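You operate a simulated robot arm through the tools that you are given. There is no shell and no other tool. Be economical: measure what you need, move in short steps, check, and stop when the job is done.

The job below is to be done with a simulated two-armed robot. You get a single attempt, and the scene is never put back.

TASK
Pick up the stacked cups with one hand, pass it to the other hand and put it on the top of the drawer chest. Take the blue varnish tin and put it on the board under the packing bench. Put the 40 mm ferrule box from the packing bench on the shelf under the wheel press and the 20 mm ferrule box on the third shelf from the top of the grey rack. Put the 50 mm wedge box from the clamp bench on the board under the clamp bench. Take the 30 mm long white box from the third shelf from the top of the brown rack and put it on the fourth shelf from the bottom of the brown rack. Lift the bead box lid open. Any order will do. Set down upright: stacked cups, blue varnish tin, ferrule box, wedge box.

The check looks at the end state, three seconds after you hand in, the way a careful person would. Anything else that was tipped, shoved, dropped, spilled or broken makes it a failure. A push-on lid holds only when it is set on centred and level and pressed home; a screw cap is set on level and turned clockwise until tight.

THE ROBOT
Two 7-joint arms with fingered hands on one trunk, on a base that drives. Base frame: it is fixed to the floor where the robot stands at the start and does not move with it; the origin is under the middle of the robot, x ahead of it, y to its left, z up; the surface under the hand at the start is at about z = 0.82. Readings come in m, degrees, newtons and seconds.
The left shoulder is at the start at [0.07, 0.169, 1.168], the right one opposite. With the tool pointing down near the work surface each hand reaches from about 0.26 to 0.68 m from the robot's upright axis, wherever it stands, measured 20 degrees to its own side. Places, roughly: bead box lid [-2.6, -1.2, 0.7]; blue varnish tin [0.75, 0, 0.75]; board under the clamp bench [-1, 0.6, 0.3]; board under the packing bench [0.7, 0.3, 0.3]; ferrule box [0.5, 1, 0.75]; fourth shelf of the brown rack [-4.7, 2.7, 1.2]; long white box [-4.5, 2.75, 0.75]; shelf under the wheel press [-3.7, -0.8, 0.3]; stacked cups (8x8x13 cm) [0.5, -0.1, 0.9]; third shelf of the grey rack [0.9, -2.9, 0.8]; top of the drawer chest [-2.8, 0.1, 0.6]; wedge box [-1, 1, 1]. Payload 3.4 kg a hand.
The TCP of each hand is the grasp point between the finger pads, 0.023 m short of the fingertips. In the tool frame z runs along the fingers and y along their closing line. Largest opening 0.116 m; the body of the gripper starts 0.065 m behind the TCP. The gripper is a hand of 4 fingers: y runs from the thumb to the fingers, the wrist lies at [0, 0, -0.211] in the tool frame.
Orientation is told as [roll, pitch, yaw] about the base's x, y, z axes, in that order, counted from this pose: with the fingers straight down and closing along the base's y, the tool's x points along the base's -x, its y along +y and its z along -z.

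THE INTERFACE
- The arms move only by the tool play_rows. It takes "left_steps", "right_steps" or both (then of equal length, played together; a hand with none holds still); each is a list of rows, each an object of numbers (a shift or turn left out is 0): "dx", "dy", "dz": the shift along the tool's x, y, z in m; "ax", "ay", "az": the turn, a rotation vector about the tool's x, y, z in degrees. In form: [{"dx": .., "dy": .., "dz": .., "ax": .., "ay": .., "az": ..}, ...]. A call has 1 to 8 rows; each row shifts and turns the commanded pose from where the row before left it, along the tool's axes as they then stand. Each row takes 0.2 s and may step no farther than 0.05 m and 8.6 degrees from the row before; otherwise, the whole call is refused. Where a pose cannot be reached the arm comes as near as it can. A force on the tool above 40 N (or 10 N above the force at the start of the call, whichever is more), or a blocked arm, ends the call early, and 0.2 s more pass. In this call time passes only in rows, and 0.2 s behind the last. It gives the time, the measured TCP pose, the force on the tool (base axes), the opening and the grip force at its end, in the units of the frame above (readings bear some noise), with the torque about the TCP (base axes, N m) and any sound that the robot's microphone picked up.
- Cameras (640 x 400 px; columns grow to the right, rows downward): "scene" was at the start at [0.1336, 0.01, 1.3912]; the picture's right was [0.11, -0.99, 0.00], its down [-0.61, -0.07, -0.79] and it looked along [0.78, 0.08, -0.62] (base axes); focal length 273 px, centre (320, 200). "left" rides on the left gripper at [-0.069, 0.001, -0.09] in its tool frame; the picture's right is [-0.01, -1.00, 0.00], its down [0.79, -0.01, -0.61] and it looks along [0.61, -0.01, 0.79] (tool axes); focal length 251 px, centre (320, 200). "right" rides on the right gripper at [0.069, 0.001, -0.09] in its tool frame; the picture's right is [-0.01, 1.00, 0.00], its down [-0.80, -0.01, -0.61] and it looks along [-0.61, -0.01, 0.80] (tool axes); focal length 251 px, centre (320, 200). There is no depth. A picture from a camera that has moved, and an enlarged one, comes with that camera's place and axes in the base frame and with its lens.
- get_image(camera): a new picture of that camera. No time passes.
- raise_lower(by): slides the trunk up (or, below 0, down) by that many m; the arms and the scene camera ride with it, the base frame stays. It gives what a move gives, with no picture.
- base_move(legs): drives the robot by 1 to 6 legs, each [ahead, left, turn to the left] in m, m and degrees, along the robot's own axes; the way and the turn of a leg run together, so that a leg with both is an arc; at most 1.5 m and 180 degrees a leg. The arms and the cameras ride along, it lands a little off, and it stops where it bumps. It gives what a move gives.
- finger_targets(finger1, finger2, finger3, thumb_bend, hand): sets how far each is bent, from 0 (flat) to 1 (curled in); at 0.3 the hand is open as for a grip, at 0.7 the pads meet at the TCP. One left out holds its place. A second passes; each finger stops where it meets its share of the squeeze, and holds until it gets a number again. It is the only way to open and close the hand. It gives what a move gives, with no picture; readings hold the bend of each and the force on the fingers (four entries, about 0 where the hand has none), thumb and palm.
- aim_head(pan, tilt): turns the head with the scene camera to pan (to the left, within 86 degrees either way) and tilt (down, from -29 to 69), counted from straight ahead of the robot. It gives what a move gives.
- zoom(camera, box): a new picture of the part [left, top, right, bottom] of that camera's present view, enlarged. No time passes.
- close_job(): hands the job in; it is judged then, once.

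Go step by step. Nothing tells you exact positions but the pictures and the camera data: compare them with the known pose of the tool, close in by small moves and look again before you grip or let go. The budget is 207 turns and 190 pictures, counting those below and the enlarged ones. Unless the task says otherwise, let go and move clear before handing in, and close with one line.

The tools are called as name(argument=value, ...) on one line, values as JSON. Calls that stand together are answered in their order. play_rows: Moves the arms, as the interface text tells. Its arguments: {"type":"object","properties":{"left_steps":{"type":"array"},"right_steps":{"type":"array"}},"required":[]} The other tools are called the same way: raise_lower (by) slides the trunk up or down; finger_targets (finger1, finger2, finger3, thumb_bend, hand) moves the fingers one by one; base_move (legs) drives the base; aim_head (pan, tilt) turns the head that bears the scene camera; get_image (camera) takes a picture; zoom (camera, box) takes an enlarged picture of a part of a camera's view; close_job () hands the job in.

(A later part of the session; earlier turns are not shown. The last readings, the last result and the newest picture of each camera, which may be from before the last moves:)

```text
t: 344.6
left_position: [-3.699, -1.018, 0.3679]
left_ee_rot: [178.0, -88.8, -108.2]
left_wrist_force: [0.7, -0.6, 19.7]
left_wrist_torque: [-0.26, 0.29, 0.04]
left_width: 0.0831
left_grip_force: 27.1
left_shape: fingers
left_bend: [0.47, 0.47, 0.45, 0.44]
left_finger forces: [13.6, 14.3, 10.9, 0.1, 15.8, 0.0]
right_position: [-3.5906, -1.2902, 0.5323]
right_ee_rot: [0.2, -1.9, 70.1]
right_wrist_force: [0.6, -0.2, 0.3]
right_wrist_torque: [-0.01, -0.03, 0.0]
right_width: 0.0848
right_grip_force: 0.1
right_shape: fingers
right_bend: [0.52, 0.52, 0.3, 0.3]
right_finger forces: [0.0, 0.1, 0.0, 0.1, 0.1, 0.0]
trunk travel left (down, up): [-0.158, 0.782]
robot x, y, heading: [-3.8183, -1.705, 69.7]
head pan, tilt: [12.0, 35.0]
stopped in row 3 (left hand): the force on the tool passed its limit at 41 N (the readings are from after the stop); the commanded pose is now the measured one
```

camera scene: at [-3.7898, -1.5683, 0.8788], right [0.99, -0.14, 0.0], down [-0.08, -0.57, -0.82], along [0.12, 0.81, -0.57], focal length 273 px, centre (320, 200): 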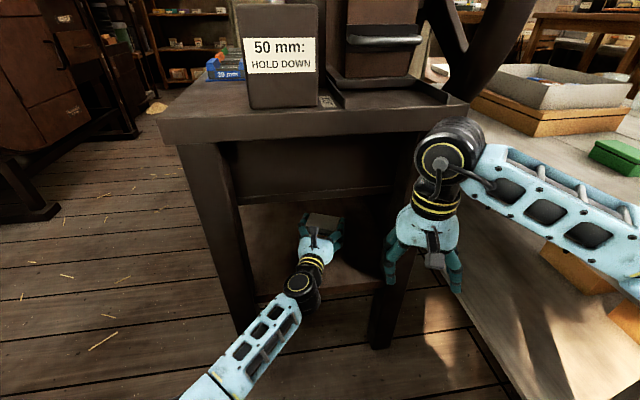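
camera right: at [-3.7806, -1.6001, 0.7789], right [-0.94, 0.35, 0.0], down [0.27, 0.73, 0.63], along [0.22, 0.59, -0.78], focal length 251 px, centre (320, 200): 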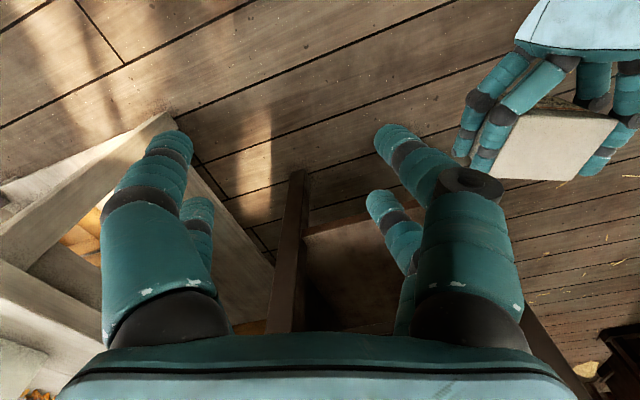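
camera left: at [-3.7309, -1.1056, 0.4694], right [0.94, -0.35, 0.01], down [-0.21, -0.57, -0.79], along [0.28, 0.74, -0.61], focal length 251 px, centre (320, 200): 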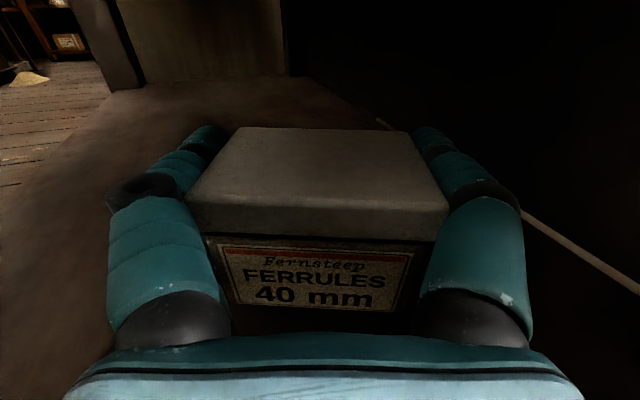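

Contact is made; the box rests on the shelf (z about 0.335). I ease the pressure and open.

play_rows(left_steps=[{"dx": -0.003}])

finger_targets(hand="left", finger1=0.22, finger2=0.22, finger3=0.22, thumb_bend=0.22)

play_rows(left_steps=[{"dz": -0.02}, {"dz": -0.03}, {"dz": -0.03}, {"dz": -0.03}, {"dz": -0.03}, {"dz": -0.03}])

get_image(camera="left")

```text
t: 345.0
left_position: [-3.6992, -1.0185, 0.3678]
left_ee_rot: [175.4, -89.1, -105.7]
left_wrist_force: [-0.7, 2.2, 17.1]
left_wrist_torque: [-0.06, 0.18, -0.02]
left_width: 0.0832
left_grip_force: 27.1
left_shape: fingers
left_bend: [0.47, 0.47, 0.45, 0.44]
left_finger forces: [14.1, 14.4, 10.7, 0.0, 15.7, 0.0]
right_position: [-3.5898, -1.2883, 0.5328]
right_ee_rot: [0.1, -1.8, 69.9]
right_wrist_force: [-0.4, -0.2, 0.6]
right_wrist_torque: [0.04, 0.0, 0.0]
right_width: 0.0849
right_grip_force: 0.0
right_shape: fingers
right_bend: [0.52, 0.52, 0.3, 0.3]
right_finger forces: [0.1, 0.0, 0.0, 0.0, 0.0, 0.0]
trunk travel left (down, up): [-0.158, 0.782]
robot x, y, heading: [-3.8171, -1.7043, 69.7]
head pan, tilt: [12.0, 35.0]
```

```text
t: 346.0
left_position: [-3.699, -1.0182, 0.3644]
left_ee_rot: [177.7, -89.5, -108.0]
left_wrist_force: [0.1, 0.7, 0.4]
left_wrist_torque: [0.01, 0.02, -0.04]
left_width: 0.1316
left_grip_force: 0.3
left_shape: fingers
left_bend: [0.22, 0.22, 0.22, 0.22]
left_finger forces: [0.0, 0.1, 0.0, 0.1, 0.0, 0.2]
right_position: [-3.5902, -1.2878, 0.5312]
right_ee_rot: [0.2, -1.7, 70.0]
right_wrist_force: [1.3, -0.7, 0.9]
right_wrist_torque: [0.02, -0.01, 0.03]
right_width: 0.0847
right_grip_force: 0.0
right_shape: fingers
right_bend: [0.52, 0.52, 0.3, 0.3]
right_finger forces: [0.0, 0.1, 0.0, 0.1, 0.1, 0.0]
trunk travel left (down, up): [-0.158, 0.782]
robot x, y, heading: [-3.8153, -1.7023, 69.9]
head pan, tilt: [12.0, 35.0]
```

```text
t: 347.4
left_position: [-3.7561, -1.178, 0.3646]
left_ee_rot: [-157.7, -89.4, -132.7]
left_wrist_force: [0.1, -0.6, 0.9]
left_wrist_torque: [0.0, -0.03, -0.01]
left_width: 0.1319
left_grip_force: 0.1
left_shape: fingers
left_bend: [0.22, 0.22, 0.22, 0.22]
left_finger forces: [0.0, 0.0, 0.0, 0.1, 0.1, 0.0]
right_position: [-3.5886, -1.2872, 0.5328]
right_ee_rot: [0.2, -1.6, 70.0]
right_wrist_force: [0.2, -0.3, -0.7]
right_wrist_torque: [0.07, -0.02, 0.03]
right_width: 0.0847
right_grip_force: 0.1
right_shape: fingers
right_bend: [0.52, 0.52, 0.3, 0.3]
right_finger forces: [0.1, 0.1, 0.1, 0.0, 0.0, 0.0]
trunk travel left (down, up): [-0.158, 0.782]
robot x, y, heading: [-3.8169, -1.7019, 69.7]
head pan, tilt: [12.0, 35.0]
```

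```text
57 pictures are left
camera left: at [-3.7872, -1.2647, 0.4322], right [0.94, -0.35, 0.01], down [-0.2, -0.57, -0.8], along [0.29, 0.75, -0.6], focal length 251 px, centre (320, 200)
```

left: 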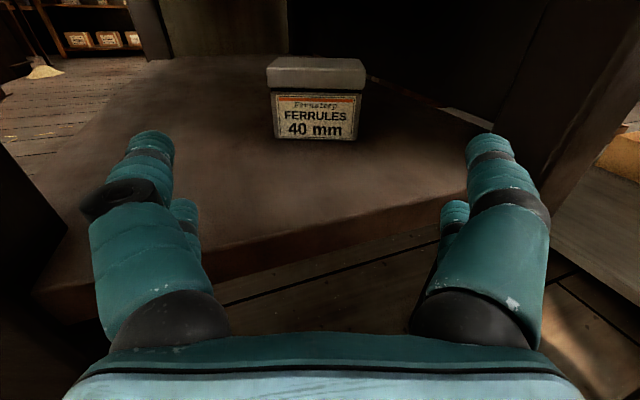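

The 40 mm box stands upright on the press shelf. I back out, raise, and return to the packing bench in front of the tin.

base_move(legs=[[-0.28, 0, 0]])

raise_lower(by=0.4)

raise_lower(by=0.32)

base_move(legs=[[0, 0, -69.7], [0, 0.17, 0], [1.5, 0, 0], [1.5, 0, 0], [0.73, 0, 0]])

```text
t: 349.4
left_position: [-3.8553, -1.437, 0.364]
left_ee_rot: [178.4, -89.4, -108.2]
left_wrist_force: [-0.5, 1.0, 0.3]
left_wrist_torque: [0.0, 0.01, -0.01]
left_width: 0.1316
left_grip_force: 0.1
left_shape: fingers
left_bend: [0.22, 0.22, 0.22, 0.22]
left_finger forces: [0.0, 0.0, 0.0, 0.0, 0.0, 0.1]
right_position: [-3.6864, -1.5472, 0.5324]
right_ee_rot: [0.2, -1.6, 70.5]
right_wrist_force: [-0.2, 0.2, -0.4]
right_wrist_torque: [-0.02, 0.0, -0.02]
right_width: 0.0848
right_grip_force: 0.1
right_shape: fingers
right_bend: [0.52, 0.52, 0.3, 0.3]
right_finger forces: [0.0, 0.0, 0.0, 0.0, 0.0, 0.0]
trunk travel left (down, up): [-0.158, 0.782]
robot x, y, heading: [-3.911, -1.9618, 70.0]
head pan, tilt: [12.0, 35.0]
```

```text
t: 353.2
left_position: [-3.8541, -1.4364, 0.7642]
left_ee_rot: [178.1, -89.5, -108.0]
left_wrist_force: [0.6, 0.0, 0.3]
left_wrist_torque: [0.0, 0.01, -0.01]
left_width: 0.1321
left_grip_force: 0.1
left_shape: fingers
left_bend: [0.22, 0.22, 0.22, 0.22]
left_finger forces: [0.0, 0.0, 0.1, 0.0, 0.1, 0.0]
right_position: [-3.6884, -1.5465, 0.9302]
right_ee_rot: [0.2, -1.6, 70.5]
right_wrist_force: [-0.1, -0.7, -0.4]
right_wrist_torque: [0.01, 0.0, 0.0]
right_width: 0.0849
right_grip_force: 0.1
right_shape: fingers
right_bend: [0.52, 0.52, 0.3, 0.3]
right_finger forces: [0.1, 0.1, 0.1, 0.0, 0.0, 0.0]
trunk travel left (down, up): [-0.558, 0.382]
robot x, y, heading: [-3.9108, -1.9634, 70.1]
head pan, tilt: [12.0, 35.0]
```

```text
t: 356.4
left_position: [-3.8547, -1.4363, 1.083]
left_ee_rot: [178.1, -89.5, -107.7]
left_wrist_force: [-0.7, -0.7, -0.6]
left_wrist_torque: [0.0, 0.01, -0.03]
left_width: 0.1321
left_grip_force: 0.0
left_shape: fingers
left_bend: [0.22, 0.22, 0.22, 0.22]
left_finger forces: [0.0, 0.0, 0.0, 0.0, 0.0, 0.0]
right_position: [-3.687, -1.5457, 1.2506]
right_ee_rot: [0.2, -1.7, 70.4]
right_wrist_force: [0.5, 0.5, -0.5]
right_wrist_torque: [0.01, 0.0, -0.01]
right_width: 0.0849
right_grip_force: 0.1
right_shape: fingers
right_bend: [0.52, 0.52, 0.3, 0.3]
right_finger forces: [0.0, 0.0, 0.1, 0.0, 0.0, 0.1]
trunk travel left (down, up): [-0.878, 0.062]
robot x, y, heading: [-3.911, -1.9636, 70.0]
head pan, tilt: [12.0, 35.0]
```

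```text
t: 378.4
left_position: [0.3168, -1.7727, 1.0843]
left_ee_rot: [178.2, -89.3, 179.7]
left_wrist_force: [-1.4, -0.1, -0.2]
left_wrist_torque: [0.01, 0.0, -0.02]
left_width: 0.1317
left_grip_force: 0.1
left_shape: fingers
left_bend: [0.22, 0.22, 0.22, 0.22]
left_finger forces: [0.0, 0.1, 0.0, 0.0, 0.0, 0.0]
right_position: [0.2631, -1.9659, 1.2512]
right_ee_rot: [0.2, -1.8, -1.9]
right_wrist_force: [0.2, 0.9, -0.3]
right_wrist_torque: [-0.01, 0.0, 0.0]
right_width: 0.0849
right_grip_force: 0.0
right_shape: fingers
right_bend: [0.52, 0.52, 0.3, 0.3]
right_finger forces: [0.0, 0.0, 0.0, 0.1, 0.0, 0.0]
trunk travel left (down, up): [-0.878, 0.062]
robot x, y, heading: [-0.2024, -1.8802, -2.2]
head pan, tilt: [12.0, 35.0]
```

Now I strafe to the tin and lower the hand to its height.

base_move(legs=[[0, 0, 2.2], [0, 1.0, 0], [0, 0.67, 0]])

raise_lower(by=-0.2)

aim_head(pan=8, tilt=45)

get_image(camera="scene")

get_image(camera="left")

```text
t: 387.2
left_position: [0.2777, -0.0981, 1.0846]
left_ee_rot: [173.5, -89.3, -171.6]
left_wrist_force: [0.3, -1.2, 0.4]
left_wrist_torque: [-0.01, -0.02, 0.02]
left_width: 0.1318
left_grip_force: 0.1
left_shape: fingers
left_bend: [0.22, 0.22, 0.22, 0.22]
left_finger forces: [0.0, 0.0, 0.0, 0.0, 0.0, 0.0]
right_position: [0.2386, -0.2955, 1.2523]
right_ee_rot: [0.3, -1.6, 2.1]
right_wrist_force: [0.6, -0.1, 0.0]
right_wrist_torque: [-0.03, 0.03, -0.01]
right_width: 0.0849
right_grip_force: 0.1
right_shape: fingers
right_bend: [0.52, 0.52, 0.3, 0.3]
right_finger forces: [0.0, 0.0, 0.0, 0.0, 0.0, 0.0]
trunk travel left (down, up): [-0.878, 0.062]
robot x, y, heading: [-0.2331, -0.2371, 2.1]
head pan, tilt: [12.0, 35.0]
```

```text
t: 389.3
left_position: [0.2784, -0.0979, 0.8844]
left_ee_rot: [178.0, -89.4, -176.1]
left_wrist_force: [0.5, 0.7, -1.5]
left_wrist_torque: [0.01, -0.01, 0.02]
left_width: 0.1316
left_grip_force: 0.0
left_shape: fingers
left_bend: [0.22, 0.22, 0.22, 0.22]
left_finger forces: [0.1, 0.0, 0.1, 0.0, 0.1, 0.0]
right_position: [0.2362, -0.2941, 1.052]
right_ee_rot: [0.2, -1.6, 2.1]
right_wrist_force: [0.7, -1.5, -0.2]
right_wrist_torque: [0.0, 0.01, 0.0]
right_width: 0.0849
right_grip_force: 0.0
right_shape: fingers
right_bend: [0.52, 0.52, 0.3, 0.3]
right_finger forces: [0.0, 0.0, 0.0, 0.1, 0.1, 0.1]
trunk travel left (down, up): [-0.678, 0.262]
robot x, y, heading: [-0.2327, -0.2389, 1.9]
head pan, tilt: [12.0, 35.0]
```

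```text
t: 390.1
left_position: [0.2781, -0.0978, 0.8837]
left_ee_rot: [178.3, -89.4, -176.4]
left_wrist_force: [0.0, 0.1, -0.9]
left_wrist_torque: [0.01, 0.01, -0.02]
left_width: 0.1318
left_grip_force: 0.1
left_shape: fingers
left_bend: [0.22, 0.22, 0.22, 0.22]
left_finger forces: [0.1, 0.1, 0.1, 0.0, 0.0, 0.0]
right_position: [0.2375, -0.2944, 1.0504]
right_ee_rot: [0.2, -1.6, 2.2]
right_wrist_force: [-0.1, 0.2, -0.6]
right_wrist_torque: [-0.02, -0.02, 0.01]
right_width: 0.0848
right_grip_force: 0.0
right_shape: fingers
right_bend: [0.52, 0.52, 0.3, 0.3]
right_finger forces: [0.0, 0.0, 0.1, 0.0, 0.1, 0.0]
trunk travel left (down, up): [-0.678, 0.262]
robot x, y, heading: [-0.2355, -0.2386, 1.8]
head pan, tilt: [8.0, 45.0]
```

```text
56 pictures are left
camera scene: at [-0.1058, -0.2234, 1.3841], right [0.17, -0.99, 0.0], down [-0.7, -0.12, -0.71], along [0.7, 0.12, -0.71], focal length 273 px, centre (320, 200)
```

scene: 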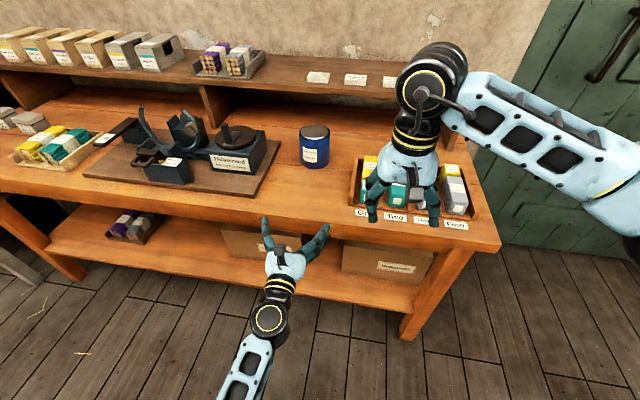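

```text
55 pictures are left
camera left: at [0.1872, -0.1014, 0.9518], right [0.03, -1.0, 0.01], down [-0.6, -0.03, -0.8], along [0.8, 0.02, -0.6], focal length 251 px, centre (320, 200)
```

left: 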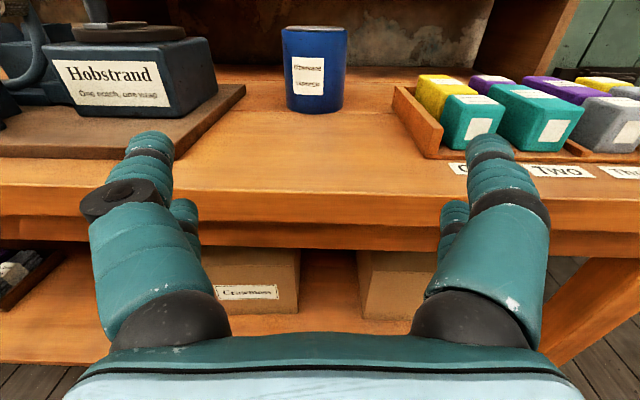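

The tin is centred at about (0.65, -0.08). Below it the board has a free strip in front of and between two cartons. I open wide, lower a bit and approach.

finger_targets(hand="left", finger1=0.14, finger2=0.14, finger3=0.14, thumb_bend=0.14)

base_move(legs=[[0.15, 0.005, 0]])

play_rows(left_steps=[{"dx": 0.008, "dz": 0.03}, {"dz": 0.03}, {"dz": 0.03}])

get_image(camera="left")

```text
t: 391.1
left_position: [0.2777, -0.0975, 0.8831]
left_ee_rot: [178.3, -89.5, -176.4]
left_wrist_force: [-0.1, -0.5, 0.7]
left_wrist_torque: [0.02, 0.0, 0.02]
left_width: 0.1459
left_grip_force: 0.0
left_shape: fingers
left_bend: [0.14, 0.14, 0.14, 0.14]
left_finger forces: [0.0, 0.0, 0.0, 0.0, 0.0, 0.0]
right_position: [0.2381, -0.2941, 1.0513]
right_ee_rot: [0.3, -1.6, 2.1]
right_wrist_force: [-0.9, 0.5, 0.7]
right_wrist_torque: [-0.01, -0.01, 0.02]
right_width: 0.0851
right_grip_force: 0.0
right_shape: fingers
right_bend: [0.52, 0.52, 0.3, 0.3]
right_finger forces: [0.0, 0.0, 0.0, 0.1, 0.0, 0.1]
trunk travel left (down, up): [-0.678, 0.262]
robot x, y, heading: [-0.2325, -0.2369, 1.8]
head pan, tilt: [8.0, 45.0]
```

```text
t: 392.4
left_position: [0.4282, -0.089, 0.8843]
left_ee_rot: [178.3, -89.5, -176.5]
left_wrist_force: [0.1, -0.5, 0.8]
left_wrist_torque: [0.01, 0.02, -0.02]
left_width: 0.1458
left_grip_force: 0.1
left_shape: fingers
left_bend: [0.14, 0.14, 0.14, 0.14]
left_finger forces: [0.1, 0.0, 0.1, 0.0, 0.0, 0.0]
right_position: [0.3881, -0.286, 1.0514]
right_ee_rot: [0.2, -1.7, 2.1]
right_wrist_force: [-0.8, -0.8, -0.1]
right_wrist_torque: [0.02, 0.01, 0.01]
right_width: 0.0845
right_grip_force: 0.1
right_shape: fingers
right_bend: [0.52, 0.52, 0.3, 0.3]
right_finger forces: [0.0, 0.0, 0.1, 0.1, 0.1, 0.1]
trunk travel left (down, up): [-0.678, 0.262]
robot x, y, heading: [-0.0818, -0.2312, 1.9]
head pan, tilt: [8.0, 45.0]
```

```text
t: 393.2
left_position: [0.5165, -0.0742, 0.8665]
left_ee_rot: [85.8, -87.5, -84.3]
left_wrist_force: [0.4, -1.2, 0.0]
left_wrist_torque: [0.0, 0.03, -0.01]
left_width: 0.1458
left_grip_force: 0.1
left_shape: fingers
left_bend: [0.14, 0.14, 0.14, 0.14]
left_finger forces: [0.0, 0.0, 0.0, 0.0, 0.0, 0.0]
right_position: [0.389, -0.2862, 1.0518]
right_ee_rot: [0.3, -1.6, 2.1]
right_wrist_force: [0.3, 0.1, -0.1]
right_wrist_torque: [0.0, -0.02, -0.02]
right_width: 0.0847
right_grip_force: 0.1
right_shape: fingers
right_bend: [0.52, 0.52, 0.3, 0.3]
right_finger forces: [0.0, 0.1, 0.0, 0.0, 0.1, 0.0]
trunk travel left (down, up): [-0.678, 0.262]
robot x, y, heading: [-0.0826, -0.2292, 1.6]
head pan, tilt: [8.0, 45.0]
```

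```text
54 pictures are left
camera left: at [0.4267, -0.0803, 0.9349], right [0.03, -1.0, -0.04], down [-0.61, 0.01, -0.79], along [0.79, 0.04, -0.61], focal length 251 px, centre (320, 200)
```

left: 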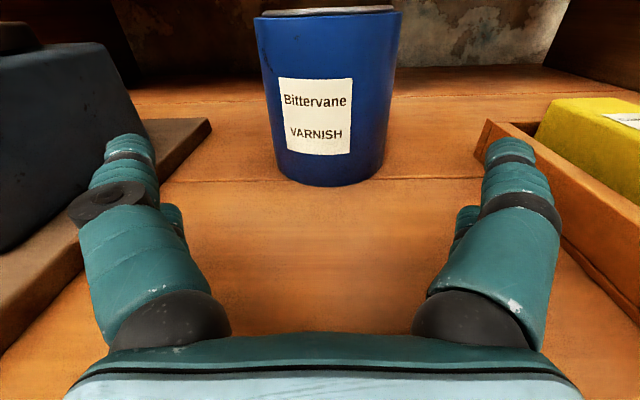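

The hand has rolled slightly, perhaps still settling. I make a tiny move to check the pose.

play_rows(left_steps=[{"dz": 0.01}, {}])

```text
t: 393.8
left_position: [0.5265, -0.0711, 0.8682]
left_ee_rot: [91.1, -87.1, -89.4]
left_wrist_force: [-0.3, -0.2, -0.2]
left_wrist_torque: [-0.02, 0.0, 0.02]
left_width: 0.1456
left_grip_force: 0.1
left_shape: fingers
left_bend: [0.14, 0.14, 0.14, 0.14]
left_finger forces: [0.0, 0.0, 0.0, 0.0, 0.0, 0.0]
right_position: [0.3881, -0.2854, 1.0521]
right_ee_rot: [0.2, -1.5, 2.0]
right_wrist_force: [0.1, -0.5, -0.2]
right_wrist_torque: [0.01, 0.01, 0.03]
right_width: 0.0851
right_grip_force: 0.1
right_shape: fingers
right_bend: [0.52, 0.52, 0.3, 0.3]
right_finger forces: [0.1, 0.1, 0.0, 0.0, 0.1, 0.0]
trunk travel left (down, up): [-0.678, 0.262]
robot x, y, heading: [-0.0811, -0.2287, 2.1]
head pan, tilt: [8.0, 45.0]
```

There is a roll of about 3 degrees. I correct it about the tool axis and recentre.

play_rows(left_steps=[{"az": -2.8, "dy": -0.007, "dx": -0.005}, {}])

get_image(camera="left")

```text
t: 394.6
left_position: [0.5264, -0.0664, 0.8731]
left_ee_rot: [100.2, -87.9, -98.2]
left_wrist_force: [0.9, -0.1, -0.5]
left_wrist_torque: [0.01, 0.03, -0.02]
left_width: 0.1461
left_grip_force: 0.0
left_shape: fingers
left_bend: [0.14, 0.14, 0.14, 0.14]
left_finger forces: [0.1, 0.0, 0.0, 0.0, 0.0, 0.0]
right_position: [0.3881, -0.2851, 1.0506]
right_ee_rot: [0.2, -1.6, 2.1]
right_wrist_force: [-0.1, -0.7, 0.3]
right_wrist_torque: [-0.01, 0.0, -0.02]
right_width: 0.0848
right_grip_force: 0.0
right_shape: fingers
right_bend: [0.52, 0.52, 0.3, 0.3]
right_finger forces: [0.0, 0.1, 0.0, 0.1, 0.1, 0.0]
trunk travel left (down, up): [-0.678, 0.262]
robot x, y, heading: [-0.0832, -0.2301, 1.9]
head pan, tilt: [8.0, 45.0]
stopped in row 2 (left hand): the arm was blocked; the commanded pose is now the measured one
```

```text
53 pictures are left
camera left: at [0.4374, -0.0729, 0.94], right [0.03, -1.0, -0.03], down [-0.6, 0.0, -0.8], along [0.8, 0.04, -0.6], focal length 251 px, centre (320, 200)
```

left: 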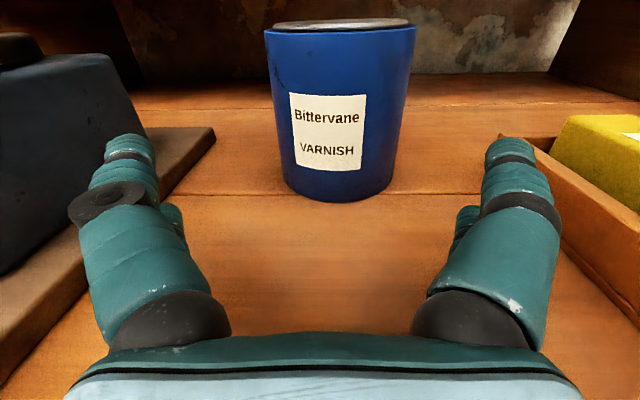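

The wrist joint was touching the bench edge. I back off, raise the grip to about z 0.895, level the roll and recentre.

play_rows(left_steps=[{"dz": -0.03, "dx": -0.01}, {"dx": -0.014, "az": -2}, {"dy": -0.012}])

get_image(camera="left")

```text
t: 395.3
left_position: [0.496, -0.0346, 0.8859]
left_ee_rot: [93.6, -80.3, -92.8]
left_wrist_force: [0.0, -0.1, -1.2]
left_wrist_torque: [-0.03, -0.03, 0.01]
left_width: 0.1458
left_grip_force: 0.1
left_shape: fingers
left_bend: [0.14, 0.14, 0.14, 0.14]
left_finger forces: [0.1, 0.0, 0.0, 0.0, 0.1, 0.0]
right_position: [0.3887, -0.2852, 1.0514]
right_ee_rot: [0.2, -1.4, 2.1]
right_wrist_force: [-0.1, 0.6, -0.4]
right_wrist_torque: [-0.01, 0.02, 0.01]
right_width: 0.0848
right_grip_force: 0.0
right_shape: fingers
right_bend: [0.52, 0.52, 0.3, 0.3]
right_finger forces: [0.0, 0.0, 0.1, 0.0, 0.1, 0.0]
trunk travel left (down, up): [-0.678, 0.262]
robot x, y, heading: [-0.0803, -0.229, 1.9]
head pan, tilt: [8.0, 45.0]
stopped in row 3 (left hand): the arm was blocked; the commanded pose is now the measured one
```

```text
52 pictures are left
camera left: at [0.4064, -0.0471, 0.9528], right [0.02, -0.99, -0.16], down [-0.6, 0.12, -0.79], along [0.8, 0.11, -0.59], focal length 251 px, centre (320, 200)
```

left: 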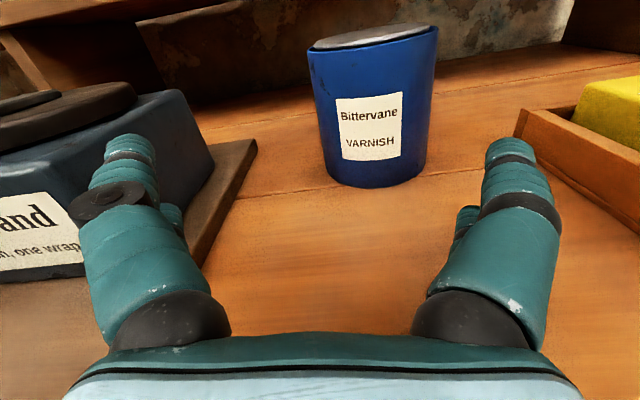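

The arm is blocked by something. I look with the head to see where the left elbow is.

aim_head(pan=25, tilt=60)

get_image(camera="scene")

```text
t: 396.1
left_position: [0.4945, -0.0343, 0.8858]
left_ee_rot: [94.0, -80.4, -93.2]
left_wrist_force: [-0.4, 0.1, -0.2]
left_wrist_torque: [-0.05, 0.03, 0.01]
left_width: 0.146
left_grip_force: 0.1
left_shape: fingers
left_bend: [0.14, 0.14, 0.14, 0.14]
left_finger forces: [0.0, 0.0, 0.1, 0.0, 0.0, 0.0]
right_position: [0.3882, -0.285, 1.0501]
right_ee_rot: [0.1, -1.6, 2.1]
right_wrist_force: [0.5, -0.1, 0.0]
right_wrist_torque: [-0.01, 0.02, 0.0]
right_width: 0.085
right_grip_force: 0.0
right_shape: fingers
right_bend: [0.52, 0.52, 0.3, 0.3]
right_finger forces: [0.0, 0.0, 0.0, 0.1, 0.0, 0.0]
trunk travel left (down, up): [-0.678, 0.262]
robot x, y, heading: [-0.0832, -0.2311, 1.8]
head pan, tilt: [25.0, 60.0]
```

```text
51 pictures are left
camera scene: at [0.0247, -0.1978, 1.3647], right [0.45, -0.89, 0.0], down [-0.77, -0.39, -0.5], along [0.45, 0.23, -0.87], focal length 273 px, centre (320, 200)
```

scene: 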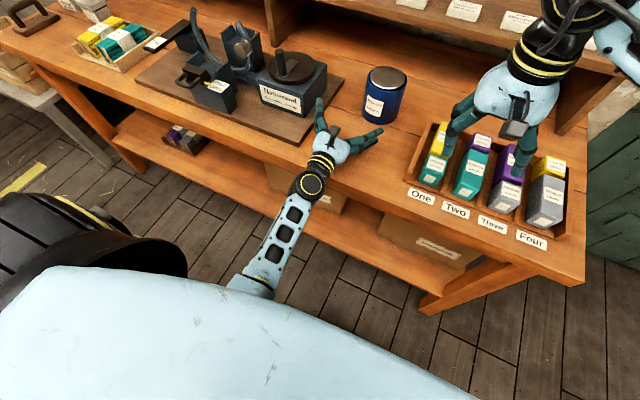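

The forearm slopes down and hits the bench edge, so a horizontal grip only works up to about x 0.5. Instead I will bring the tin forward with the right hand from above, then take it with the left. First I back off and free the left arm.

base_move(legs=[[-0.16, 0, -1.8]])

play_rows(left_steps=[{"dx": -0.03, "az": -4.5}, {"dx": -0.04, "az": -4.5}, {"dx": -0.04, "ax": 3}, {"dx": -0.04, "ax": 3}, {"dx": -0.04, "dz": -0.02}, {"dz": -0.03}])

get_image(camera="left")

```text
t: 397.6
left_position: [0.3391, -0.0549, 0.8856]
left_ee_rot: [93.7, -80.4, -94.7]
left_wrist_force: [-0.3, -0.4, -0.5]
left_wrist_torque: [-0.03, -0.01, 0.0]
left_width: 0.1462
left_grip_force: 0.1
left_shape: fingers
left_bend: [0.14, 0.14, 0.14, 0.14]
left_finger forces: [0.0, 0.1, 0.1, 0.0, 0.0, 0.0]
right_position: [0.2234, -0.3016, 1.0511]
right_ee_rot: [0.2, -1.7, 0.4]
right_wrist_force: [-0.2, -0.2, -0.2]
right_wrist_torque: [0.02, -0.01, -0.04]
right_width: 0.0847
right_grip_force: 0.0
right_shape: fingers
right_bend: [0.52, 0.52, 0.3, 0.3]
right_finger forces: [0.0, 0.0, 0.0, 0.0, 0.0, 0.0]
trunk travel left (down, up): [-0.678, 0.262]
robot x, y, heading: [-0.2481, -0.2307, 0.3]
head pan, tilt: [25.0, 60.0]
```

```text
t: 398.1
left_position: [0.3336, -0.0273, 0.9196]
left_ee_rot: [89.4, -76.2, -91.7]
left_wrist_force: [-0.9, -0.4, -0.1]
left_wrist_torque: [0.0, 0.02, -0.01]
left_width: 0.1461
left_grip_force: 0.1
left_shape: fingers
left_bend: [0.14, 0.14, 0.14, 0.14]
left_finger forces: [0.0, 0.0, 0.0, 0.0, 0.0, 0.1]
right_position: [0.2225, -0.3015, 1.0508]
right_ee_rot: [0.2, -1.6, 0.4]
right_wrist_force: [0.7, -0.1, -0.7]
right_wrist_torque: [0.0, -0.02, 0.0]
right_width: 0.0849
right_grip_force: 0.0
right_shape: fingers
right_bend: [0.52, 0.52, 0.3, 0.3]
right_finger forces: [0.1, 0.1, 0.1, 0.1, 0.1, 0.0]
trunk travel left (down, up): [-0.678, 0.262]
robot x, y, heading: [-0.2479, -0.2295, 0.1]
head pan, tilt: [25.0, 60.0]
stopped in row 2 (left hand): the arm was blocked; the commanded pose is now the measured one
```

```text
50 pictures are left
camera left: at [0.2446, -0.0412, 0.9869], right [-0.04, -0.97, -0.23], down [-0.6, 0.21, -0.77], along [0.8, 0.11, -0.59], focal length 251 px, centre (320, 200)
```

left: 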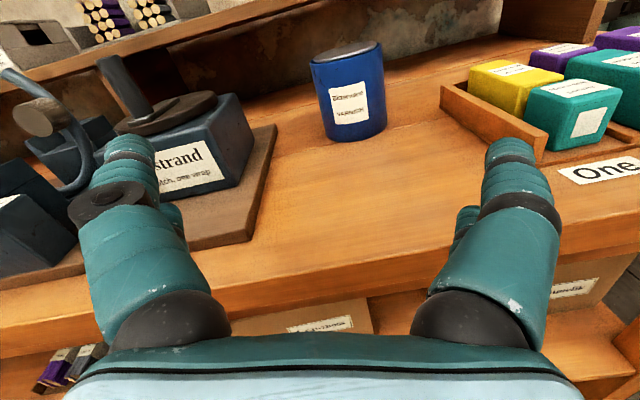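

It is blocked again, now well clear of the bench, so this looks like a joint limit. I try simple moves the other way.

play_rows(left_steps=[{"az": 4, "dz": 0.02}, {"az": 4, "dz": 0.02}])

get_image(camera="scene")

```text
t: 398.7
left_position: [0.3729, -0.029, 0.9201]
left_ee_rot: [89.7, -68.4, -92.0]
left_wrist_force: [-0.5, -0.5, -0.4]
left_wrist_torque: [-0.02, 0.0, 0.0]
left_width: 0.1461
left_grip_force: 0.1
left_shape: fingers
left_bend: [0.14, 0.14, 0.14, 0.14]
left_finger forces: [0.0, 0.1, 0.1, 0.0, 0.0, 0.0]
right_position: [0.2231, -0.3014, 1.0502]
right_ee_rot: [0.2, -1.6, 0.4]
right_wrist_force: [-0.3, -0.2, -0.6]
right_wrist_torque: [0.01, -0.02, 0.0]
right_width: 0.0851
right_grip_force: 0.0
right_shape: fingers
right_bend: [0.52, 0.52, 0.3, 0.3]
right_finger forces: [0.0, 0.1, 0.1, 0.1, 0.0, 0.0]
trunk travel left (down, up): [-0.678, 0.262]
robot x, y, heading: [-0.2458, -0.235, -0.0]
head pan, tilt: [25.0, 60.0]
```

```text
49 pictures are left
camera scene: at [-0.1368, -0.2035, 1.3646], right [0.42, -0.91, 0.0], down [-0.78, -0.37, -0.5], along [0.45, 0.21, -0.87], focal length 273 px, centre (320, 200)
```

scene: 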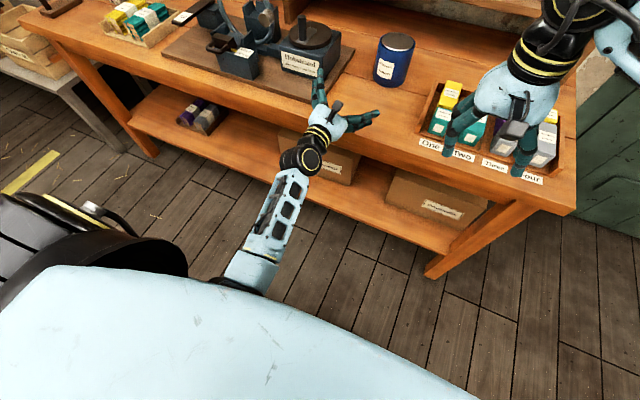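

The roll follows commands but the arm configuration has drifted. I reset it by moving the hand up and outward while turning it to point down, as at the start.

play_rows(left_steps=[{"dx": -0.03, "dy": 0.02, "az": -3}, {"dx": -0.03, "dy": 0.02, "az": -3}, {"dx": -0.03, "dy": 0.02, "az": -3}, {"dx": -0.03, "dy": 0.02, "az": -3}, {"dx": -0.02, "dy": 0.02, "az": -3}])

play_rows(left_steps=[{"ay": 8}, {"ay": 8}, {"ay": 8}, {"ay": 8}, {"ay": 8}, {"ay": 8}])

```text
t: 399.7
left_position: [0.3697, 0.0407, 1.0399]
left_ee_rot: [86.0, -71.2, -86.9]
left_wrist_force: [-0.1, -0.3, -0.6]
left_wrist_torque: [-0.01, -0.01, -0.01]
left_width: 0.1458
left_grip_force: 0.2
left_shape: fingers
left_bend: [0.14, 0.14, 0.14, 0.14]
left_finger forces: [0.0, 0.1, 0.0, 0.0, 0.1, 0.0]
right_position: [0.2228, -0.302, 1.0523]
right_ee_rot: [0.2, -1.5, 0.4]
right_wrist_force: [0.0, 0.0, -0.7]
right_wrist_torque: [0.02, -0.01, 0.02]
right_width: 0.0848
right_grip_force: 0.1
right_shape: fingers
right_bend: [0.52, 0.52, 0.3, 0.3]
right_finger forces: [0.1, 0.0, 0.0, 0.0, 0.0, 0.0]
trunk travel left (down, up): [-0.678, 0.262]
robot x, y, heading: [-0.2447, -0.2316, 0.2]
head pan, tilt: [25.0, 60.0]
stopped in row 4 (left hand): the arm was blocked; the commanded pose is now the measured one
```

```text
t: 400.4
left_position: [0.3684, 0.0858, 1.0489]
left_ee_rot: [55.8, -57.3, -49.2]
left_wrist_force: [-0.1, -1.6, 0.6]
left_wrist_torque: [0.0, 0.0, 0.05]
left_width: 0.146
left_grip_force: 0.0
left_shape: fingers
left_bend: [0.14, 0.14, 0.14, 0.14]
left_finger forces: [0.1, 0.1, 0.1, 0.0, 0.0, 0.0]
right_position: [0.2231, -0.3018, 1.0507]
right_ee_rot: [0.2, -1.4, 0.5]
right_wrist_force: [-0.2, 0.2, 0.3]
right_wrist_torque: [0.0, 0.02, 0.0]
right_width: 0.085
right_grip_force: 0.1
right_shape: fingers
right_bend: [0.52, 0.52, 0.3, 0.3]
right_finger forces: [0.1, 0.0, 0.1, 0.1, 0.0, 0.1]
trunk travel left (down, up): [-0.678, 0.262]
robot x, y, heading: [-0.2469, -0.2307, 0.3]
head pan, tilt: [25.0, 60.0]
stopped in row 3 (left hand): the arm was blocked; the commanded pose is now the measured one
```

The wrist seems to be at a roll limit. I turn the hand toward pointing down by the shortest rotation, while pulling it back and up.

play_rows(left_steps=[{"dx": -0.0062, "dy": 0.0098, "dz": -0.034, "ax": 3.75, "ay": 7.06}, {"dz": -0.03, "ax": 3.75, "ay": 7.06}, {"dz": -0.03, "ax": 3.75, "ay": 7.06}, {"dz": -0.02, "ax": 3.75, "ay": 7.06}])

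raise_lower(by=0.2)

get_image(camera="scene")

```text
t: 401.4
left_position: [0.2737, 0.0771, 1.1113]
left_ee_rot: [22.5, -34.4, -23.7]
left_wrist_force: [-1.5, 1.2, 0.1]
left_wrist_torque: [0.02, -0.03, -0.01]
left_width: 0.1458
left_grip_force: 0.0
left_shape: fingers
left_bend: [0.14, 0.14, 0.14, 0.14]
left_finger forces: [0.0, 0.1, 0.0, 0.0, 0.1, 0.0]
right_position: [0.2221, -0.3022, 1.0518]
right_ee_rot: [0.3, -1.6, 0.4]
right_wrist_force: [-0.2, -0.2, 0.2]
right_wrist_torque: [0.04, -0.02, -0.06]
right_width: 0.0847
right_grip_force: 0.1
right_shape: fingers
right_bend: [0.52, 0.52, 0.3, 0.3]
right_finger forces: [0.0, 0.0, 0.1, 0.0, 0.0, 0.0]
trunk travel left (down, up): [-0.678, 0.262]
robot x, y, heading: [-0.2456, -0.2325, 0.3]
head pan, tilt: [25.0, 60.0]
```

```text
t: 403.6
left_position: [0.2738, 0.0777, 1.3106]
left_ee_rot: [22.2, -34.7, -23.5]
left_wrist_force: [0.2, 0.4, -0.5]
left_wrist_torque: [0.0, 0.0, -0.01]
left_width: 0.146
left_grip_force: 0.1
left_shape: fingers
left_bend: [0.14, 0.14, 0.14, 0.14]
left_finger forces: [0.0, 0.0, 0.0, 0.0, 0.0, 0.0]
right_position: [0.2223, -0.3011, 1.2513]
right_ee_rot: [0.2, -1.7, 0.4]
right_wrist_force: [0.3, -0.7, 0.0]
right_wrist_torque: [0.0, 0.01, 0.01]
right_width: 0.0849
right_grip_force: 0.0
right_shape: fingers
right_bend: [0.52, 0.52, 0.3, 0.3]
right_finger forces: [0.1, 0.1, 0.0, 0.1, 0.0, 0.1]
trunk travel left (down, up): [-0.878, 0.062]
robot x, y, heading: [-0.2437, -0.2309, -0.0]
head pan, tilt: [25.0, 60.0]
```

```text
48 pictures are left
camera scene: at [-0.1371, -0.2035, 1.5646], right [0.42, -0.91, 0.0], down [-0.78, -0.37, -0.5], along [0.45, 0.21, -0.87], focal length 273 px, centre (320, 200)
```

scene: 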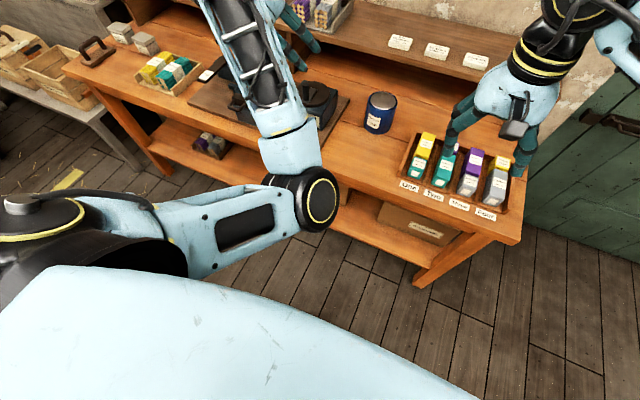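

It is moving freely again. I finish turning the left hand to point down.

play_rows(left_steps=[{"ax": 3.84, "ay": 7.0}, {"ax": 3.84, "ay": 7.0}, {"ax": 3.84, "ay": 7.0}, {"ax": 3.84, "ay": 7.0}, {"ax": 3.84, "ay": 7.0}])

get_image(camera="scene")

```text
t: 404.8
left_position: [0.314, 0.0937, 1.2913]
left_ee_rot: [-0.5, -0.5, -17.2]
left_wrist_force: [0.0, -0.2, 0.6]
left_wrist_torque: [-0.01, 0.03, 0.01]
left_width: 0.146
left_grip_force: 0.0
left_shape: fingers
left_bend: [0.14, 0.14, 0.14, 0.14]
left_finger forces: [0.1, 0.0, 0.0, 0.0, 0.0, 0.0]
left hand out of reach, approached as far as the arm can: row 1, 2, 3
right_position: [0.2247, -0.3003, 1.2494]
right_ee_rot: [0.2, -1.5, 0.3]
right_wrist_force: [-0.2, -0.1, -1.5]
right_wrist_torque: [0.03, -0.01, -0.03]
right_width: 0.0848
right_grip_force: 0.1
right_shape: fingers
right_bend: [0.52, 0.52, 0.3, 0.3]
right_finger forces: [0.0, 0.0, 0.0, 0.0, 0.1, 0.0]
trunk travel left (down, up): [-0.878, 0.062]
robot x, y, heading: [-0.2432, -0.232, 0.4]
head pan, tilt: [25.0, 60.0]
```

```text
47 pictures are left
camera scene: at [-0.1363, -0.2031, 1.5645], right [0.42, -0.91, 0.0], down [-0.78, -0.37, -0.5], along [0.45, 0.21, -0.87], focal length 273 px, centre (320, 200)
```

scene: 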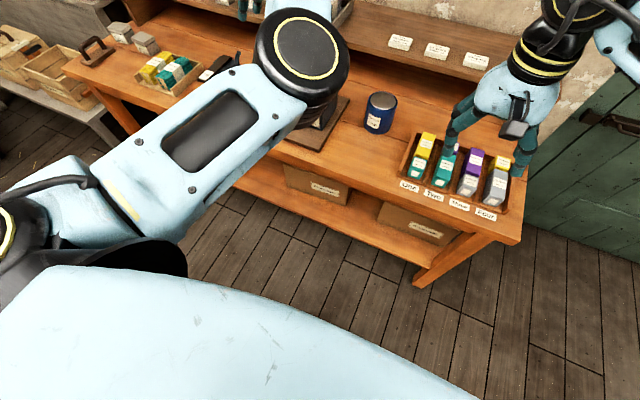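

It points down now. I bring it back to its starting place relative to the body to restore the arm's shape.

play_rows(left_steps=[{"dx": 0.037, "dy": -0.023, "az": -4.3}, {"dx": 0.037, "dy": -0.02, "az": -4.3}, {"dx": 0.037, "dy": -0.015, "az": -4.3}, {"dx": 0.037, "dy": -0.01, "az": -4.3}, {}])

get_image(camera="scene")

```text
t: 406.0
left_position: [0.1958, 0.1708, 1.2893]
left_ee_rot: [-0.5, -0.4, -1.1]
left_wrist_force: [0.0, -0.9, -0.6]
left_wrist_torque: [0.01, -0.01, -0.02]
left_width: 0.146
left_grip_force: 0.0
left_shape: fingers
left_bend: [0.14, 0.14, 0.14, 0.14]
left_finger forces: [0.1, 0.1, 0.0, 0.0, 0.1, 0.1]
left hand out of reach, approached as far as the arm can: row 1, 2, 3, 4
right_position: [0.2229, -0.3011, 1.2509]
right_ee_rot: [0.2, -1.5, 0.4]
right_wrist_force: [0.7, -0.1, -0.4]
right_wrist_torque: [0.01, 0.01, -0.02]
right_width: 0.0848
right_grip_force: 0.1
right_shape: fingers
right_bend: [0.52, 0.52, 0.3, 0.3]
right_finger forces: [0.0, 0.1, 0.0, 0.0, 0.0, 0.0]
trunk travel left (down, up): [-0.878, 0.062]
robot x, y, heading: [-0.2493, -0.2342, -0.1]
head pan, tilt: [25.0, 60.0]
```

```text
46 pictures are left
camera scene: at [-0.1363, -0.2045, 1.5645], right [0.42, -0.91, 0.0], down [-0.78, -0.37, -0.5], along [0.45, 0.21, -0.87], focal length 273 px, centre (320, 200)
```

scene: 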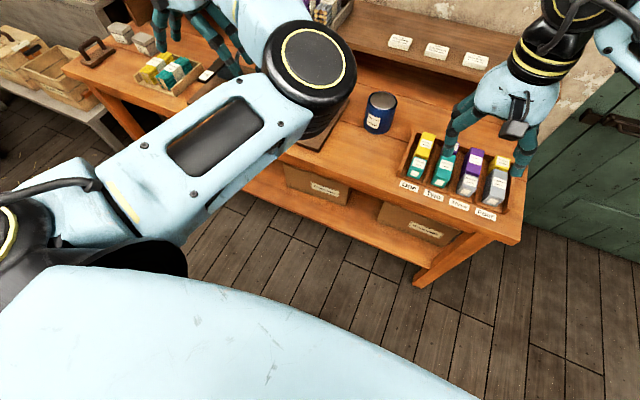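

The left arm now works in a different elbow shape, so I park it and use the right hand instead, tilted 45 degrees forward, which keeps the wrist and forearm above the bench. I open and tilt the right hand, and stand in front of the tin.

finger_targets(hand="right", finger1=0.14, finger2=0.14, finger3=0.14, thumb_bend=0.14)

play_rows(right_steps=[{"ay": -7.3}, {"ay": -7.3}, {"ay": -7.3}, {"ay": -7.3}, {"ay": -7.3}, {"ay": -7.3}])

base_move(legs=[[0, 0.19, 0], [0.2, 0, 0]])

aim_head(pan=0, tilt=48)

get_image(camera="scene")

```text
t: 407.0
left_position: [0.1952, 0.1724, 1.2916]
left_ee_rot: [-0.5, -0.5, -1.0]
left_wrist_force: [-0.3, -0.1, -0.1]
left_wrist_torque: [-0.01, 0.04, 0.02]
left_width: 0.1459
left_grip_force: 0.0
left_shape: fingers
left_bend: [0.14, 0.14, 0.14, 0.14]
left_finger forces: [0.1, 0.0, 0.0, 0.0, 0.0, 0.0]
right_position: [0.2237, -0.301, 1.2512]
right_ee_rot: [0.2, -1.6, 0.4]
right_wrist_force: [-0.1, 0.8, 0.8]
right_wrist_torque: [0.04, -0.02, 0.01]
right_width: 0.1457
right_grip_force: 0.1
right_shape: fingers
right_bend: [0.14, 0.14, 0.14, 0.14]
right_finger forces: [0.0, 0.0, 0.0, 0.0, 0.0, 0.1]
trunk travel left (down, up): [-0.878, 0.062]
robot x, y, heading: [-0.2437, -0.2312, 0.2]
head pan, tilt: [25.0, 60.0]
```

```text
t: 408.4
left_position: [0.1964, 0.1726, 1.29]
left_ee_rot: [-0.4, -0.5, -0.9]
left_wrist_force: [0.0, 0.1, 0.7]
left_wrist_torque: [0.01, -0.01, -0.02]
left_width: 0.146
left_grip_force: 0.2
left_shape: fingers
left_bend: [0.14, 0.14, 0.14, 0.14]
left_finger forces: [0.0, 0.0, 0.0, 0.0, 0.0, 0.0]
right_position: [0.2241, -0.3015, 1.2506]
right_ee_rot: [0.4, -45.5, 0.1]
right_wrist_force: [0.3, 0.9, -0.1]
right_wrist_torque: [0.03, 0.01, 0.01]
right_width: 0.1454
right_grip_force: 0.2
right_shape: fingers
right_bend: [0.14, 0.14, 0.14, 0.14]
right_finger forces: [0.1, 0.1, 0.0, 0.0, 0.1, 0.0]
trunk travel left (down, up): [-0.878, 0.062]
robot x, y, heading: [-0.2423, -0.2339, 0.0]
head pan, tilt: [25.0, 60.0]
```

```text
t: 411.1
left_position: [0.3895, 0.363, 1.2919]
left_ee_rot: [-0.6, -0.8, -1.3]
left_wrist_force: [0.2, 0.1, -0.2]
left_wrist_torque: [0.01, -0.07, -0.01]
left_width: 0.1461
left_grip_force: 0.1
left_shape: fingers
left_bend: [0.14, 0.14, 0.14, 0.14]
left_finger forces: [0.0, 0.0, 0.0, 0.0, 0.1, 0.1]
right_position: [0.4158, -0.1113, 1.253]
right_ee_rot: [0.3, -45.5, 0.0]
right_wrist_force: [-0.2, 0.1, -0.3]
right_wrist_torque: [0.0, 0.01, -0.03]
right_width: 0.1459
right_grip_force: 0.0
right_shape: fingers
right_bend: [0.14, 0.14, 0.14, 0.14]
right_finger forces: [0.0, 0.0, 0.0, 0.0, 0.0, 0.1]
trunk travel left (down, up): [-0.878, 0.062]
robot x, y, heading: [-0.0495, -0.0385, -0.1]
head pan, tilt: [25.0, 60.0]
```

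```text
t: 412.0
left_position: [0.3961, 0.3638, 1.2904]
left_ee_rot: [-0.6, -0.4, -1.3]
left_wrist_force: [-0.6, -1.0, -0.6]
left_wrist_torque: [-0.02, -0.01, 0.02]
left_width: 0.146
left_grip_force: 0.1
left_shape: fingers
left_bend: [0.14, 0.14, 0.14, 0.14]
left_finger forces: [0.1, 0.0, 0.0, 0.0, 0.0, 0.0]
right_position: [0.4208, -0.1096, 1.2502]
right_ee_rot: [0.3, -45.3, 0.0]
right_wrist_force: [-0.4, 0.7, -0.3]
right_wrist_torque: [0.0, 0.01, 0.0]
right_width: 0.1459
right_grip_force: 0.0
right_shape: fingers
right_bend: [0.14, 0.14, 0.14, 0.14]
right_finger forces: [0.0, 0.1, 0.0, 0.0, 0.0, 0.0]
trunk travel left (down, up): [-0.878, 0.062]
robot x, y, heading: [-0.0461, -0.0437, 0.0]
head pan, tilt: [0.0, 48.0]
```

```text
45 pictures are left
camera scene: at [0.0798, -0.0389, 1.5797], right [0.0, -1.0, 0.0], down [-0.74, 0.0, -0.67], along [0.67, 0.0, -0.74], focal length 273 px, centre (320, 200)
```

scene: 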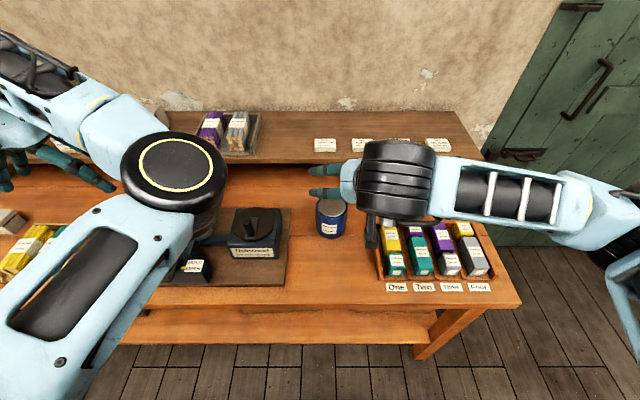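

The right hand is tilted as planned. I bring it to a standoff above and behind the tin and look with its camera.

play_rows(right_steps=[{"dx": 0.0129, "dy": 0.0046, "dz": 0.043}, {"dx": 0.0129, "dy": 0.0046, "dz": 0.043}, {"dx": 0.0129, "dy": 0.0046, "dz": 0.043}, {"dx": 0.0129, "dy": 0.0046, "dz": 0.043}, {"dx": 0.0129, "dy": 0.0046, "dz": 0.043}, {"dx": 0.0129, "dy": 0.0046, "dz": 0.043}, {"dx": 0.0129, "dy": 0.0046, "dz": 0.043}])

get_image(camera="right")

zoom(camera="scene", box=[240, 100, 480, 300])

```text
t: 413.6
left_position: [0.3959, 0.3641, 1.2903]
left_ee_rot: [-0.6, -0.3, -1.2]
left_wrist_force: [0.1, 0.4, 0.4]
left_wrist_torque: [-0.01, 0.03, 0.0]
left_width: 0.1459
left_grip_force: 0.1
left_shape: fingers
left_bend: [0.14, 0.14, 0.14, 0.14]
left_finger forces: [0.1, 0.1, 0.1, 0.0, 0.0, 0.0]
right_position: [0.5712, -0.0766, 0.9739]
right_ee_rot: [0.3, -45.4, 0.1]
right_wrist_force: [0.7, 0.3, -0.1]
right_wrist_torque: [0.02, -0.01, -0.01]
right_width: 0.1459
right_grip_force: 0.1
right_shape: fingers
right_bend: [0.14, 0.14, 0.14, 0.14]
right_finger forces: [0.1, 0.1, 0.0, 0.0, 0.0, 0.1]
trunk travel left (down, up): [-0.878, 0.062]
robot x, y, heading: [-0.0506, -0.0392, -0.1]
head pan, tilt: [0.0, 48.0]
```

```text
44 pictures are left
camera right: at [0.4588, -0.0768, 0.987], right [0.0, 1.0, 0.01], down [0.13, -0.01, 0.99], along [0.99, 0.0, -0.13], focal length 251 px, centre (320, 200)
```

right: 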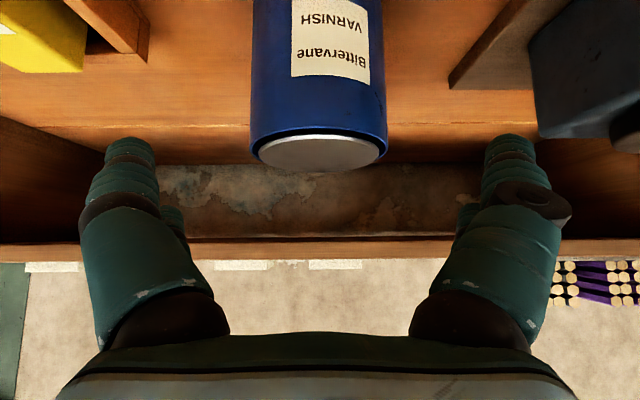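

```text
2.00 times, centred on (360, 200) of scene
camera zoom: at [0.0793, -0.0382, 1.5798], right [0.0, -1.0, 0.0], down [-0.74, 0.0, -0.67], along [0.67, 0.0, -0.74], focal length 546 px, centre (240, 200)
```

zoom: 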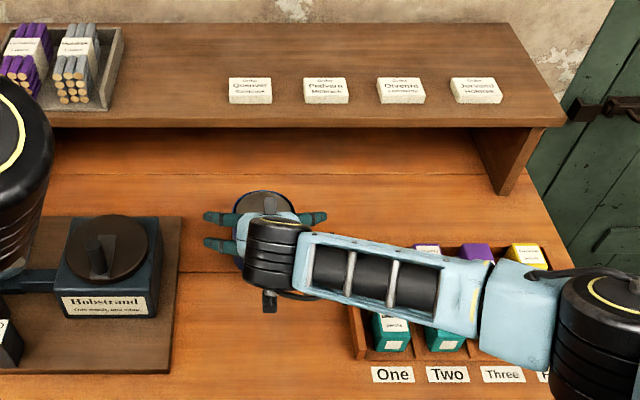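

The tin is centred laterally, with its centre near x 0.647 and top near z 0.928. I advance along the tool axis.

play_rows(right_steps=[{"dx": -0.002, "dz": 0.035}, {"dx": -0.002, "dz": 0.035}, {"dx": -0.001, "dz": 0.03}])

get_image(camera="right")

```text
t: 414.4
left_position: [0.3931, 0.3633, 1.2915]
left_ee_rot: [-0.6, -0.5, -1.1]
left_wrist_force: [-0.5, 0.2, 0.4]
left_wrist_torque: [0.03, -0.04, -0.02]
left_width: 0.1461
left_grip_force: 0.1
left_shape: fingers
left_bend: [0.14, 0.14, 0.14, 0.14]
left_finger forces: [0.1, 0.1, 0.0, 0.0, 0.0, 0.0]
right_position: [0.6328, -0.0863, 0.9293]
right_ee_rot: [0.3, -45.4, 0.1]
right_wrist_force: [0.1, 0.0, -0.7]
right_wrist_torque: [-0.02, 0.01, 0.01]
right_width: 0.1459
right_grip_force: 0.0
right_shape: fingers
right_bend: [0.14, 0.14, 0.14, 0.14]
right_finger forces: [0.0, 0.0, 0.0, 0.0, 0.1, 0.1]
right hand out of reach, approached as far as the arm can: row 3
trunk travel left (down, up): [-0.878, 0.062]
robot x, y, heading: [-0.0459, -0.0376, -0.1]
head pan, tilt: [0.0, 48.0]
```

```text
42 pictures are left
camera right: at [0.5211, -0.0873, 0.9424], right [0.0, 1.0, 0.01], down [0.13, -0.01, 0.99], along [0.99, 0.0, -0.13], focal length 251 px, centre (320, 200)
```

right: 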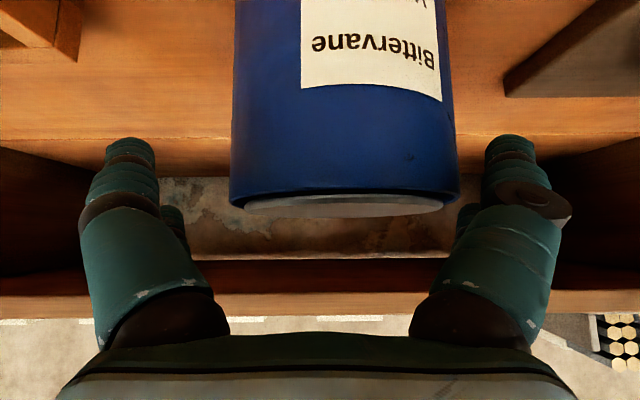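

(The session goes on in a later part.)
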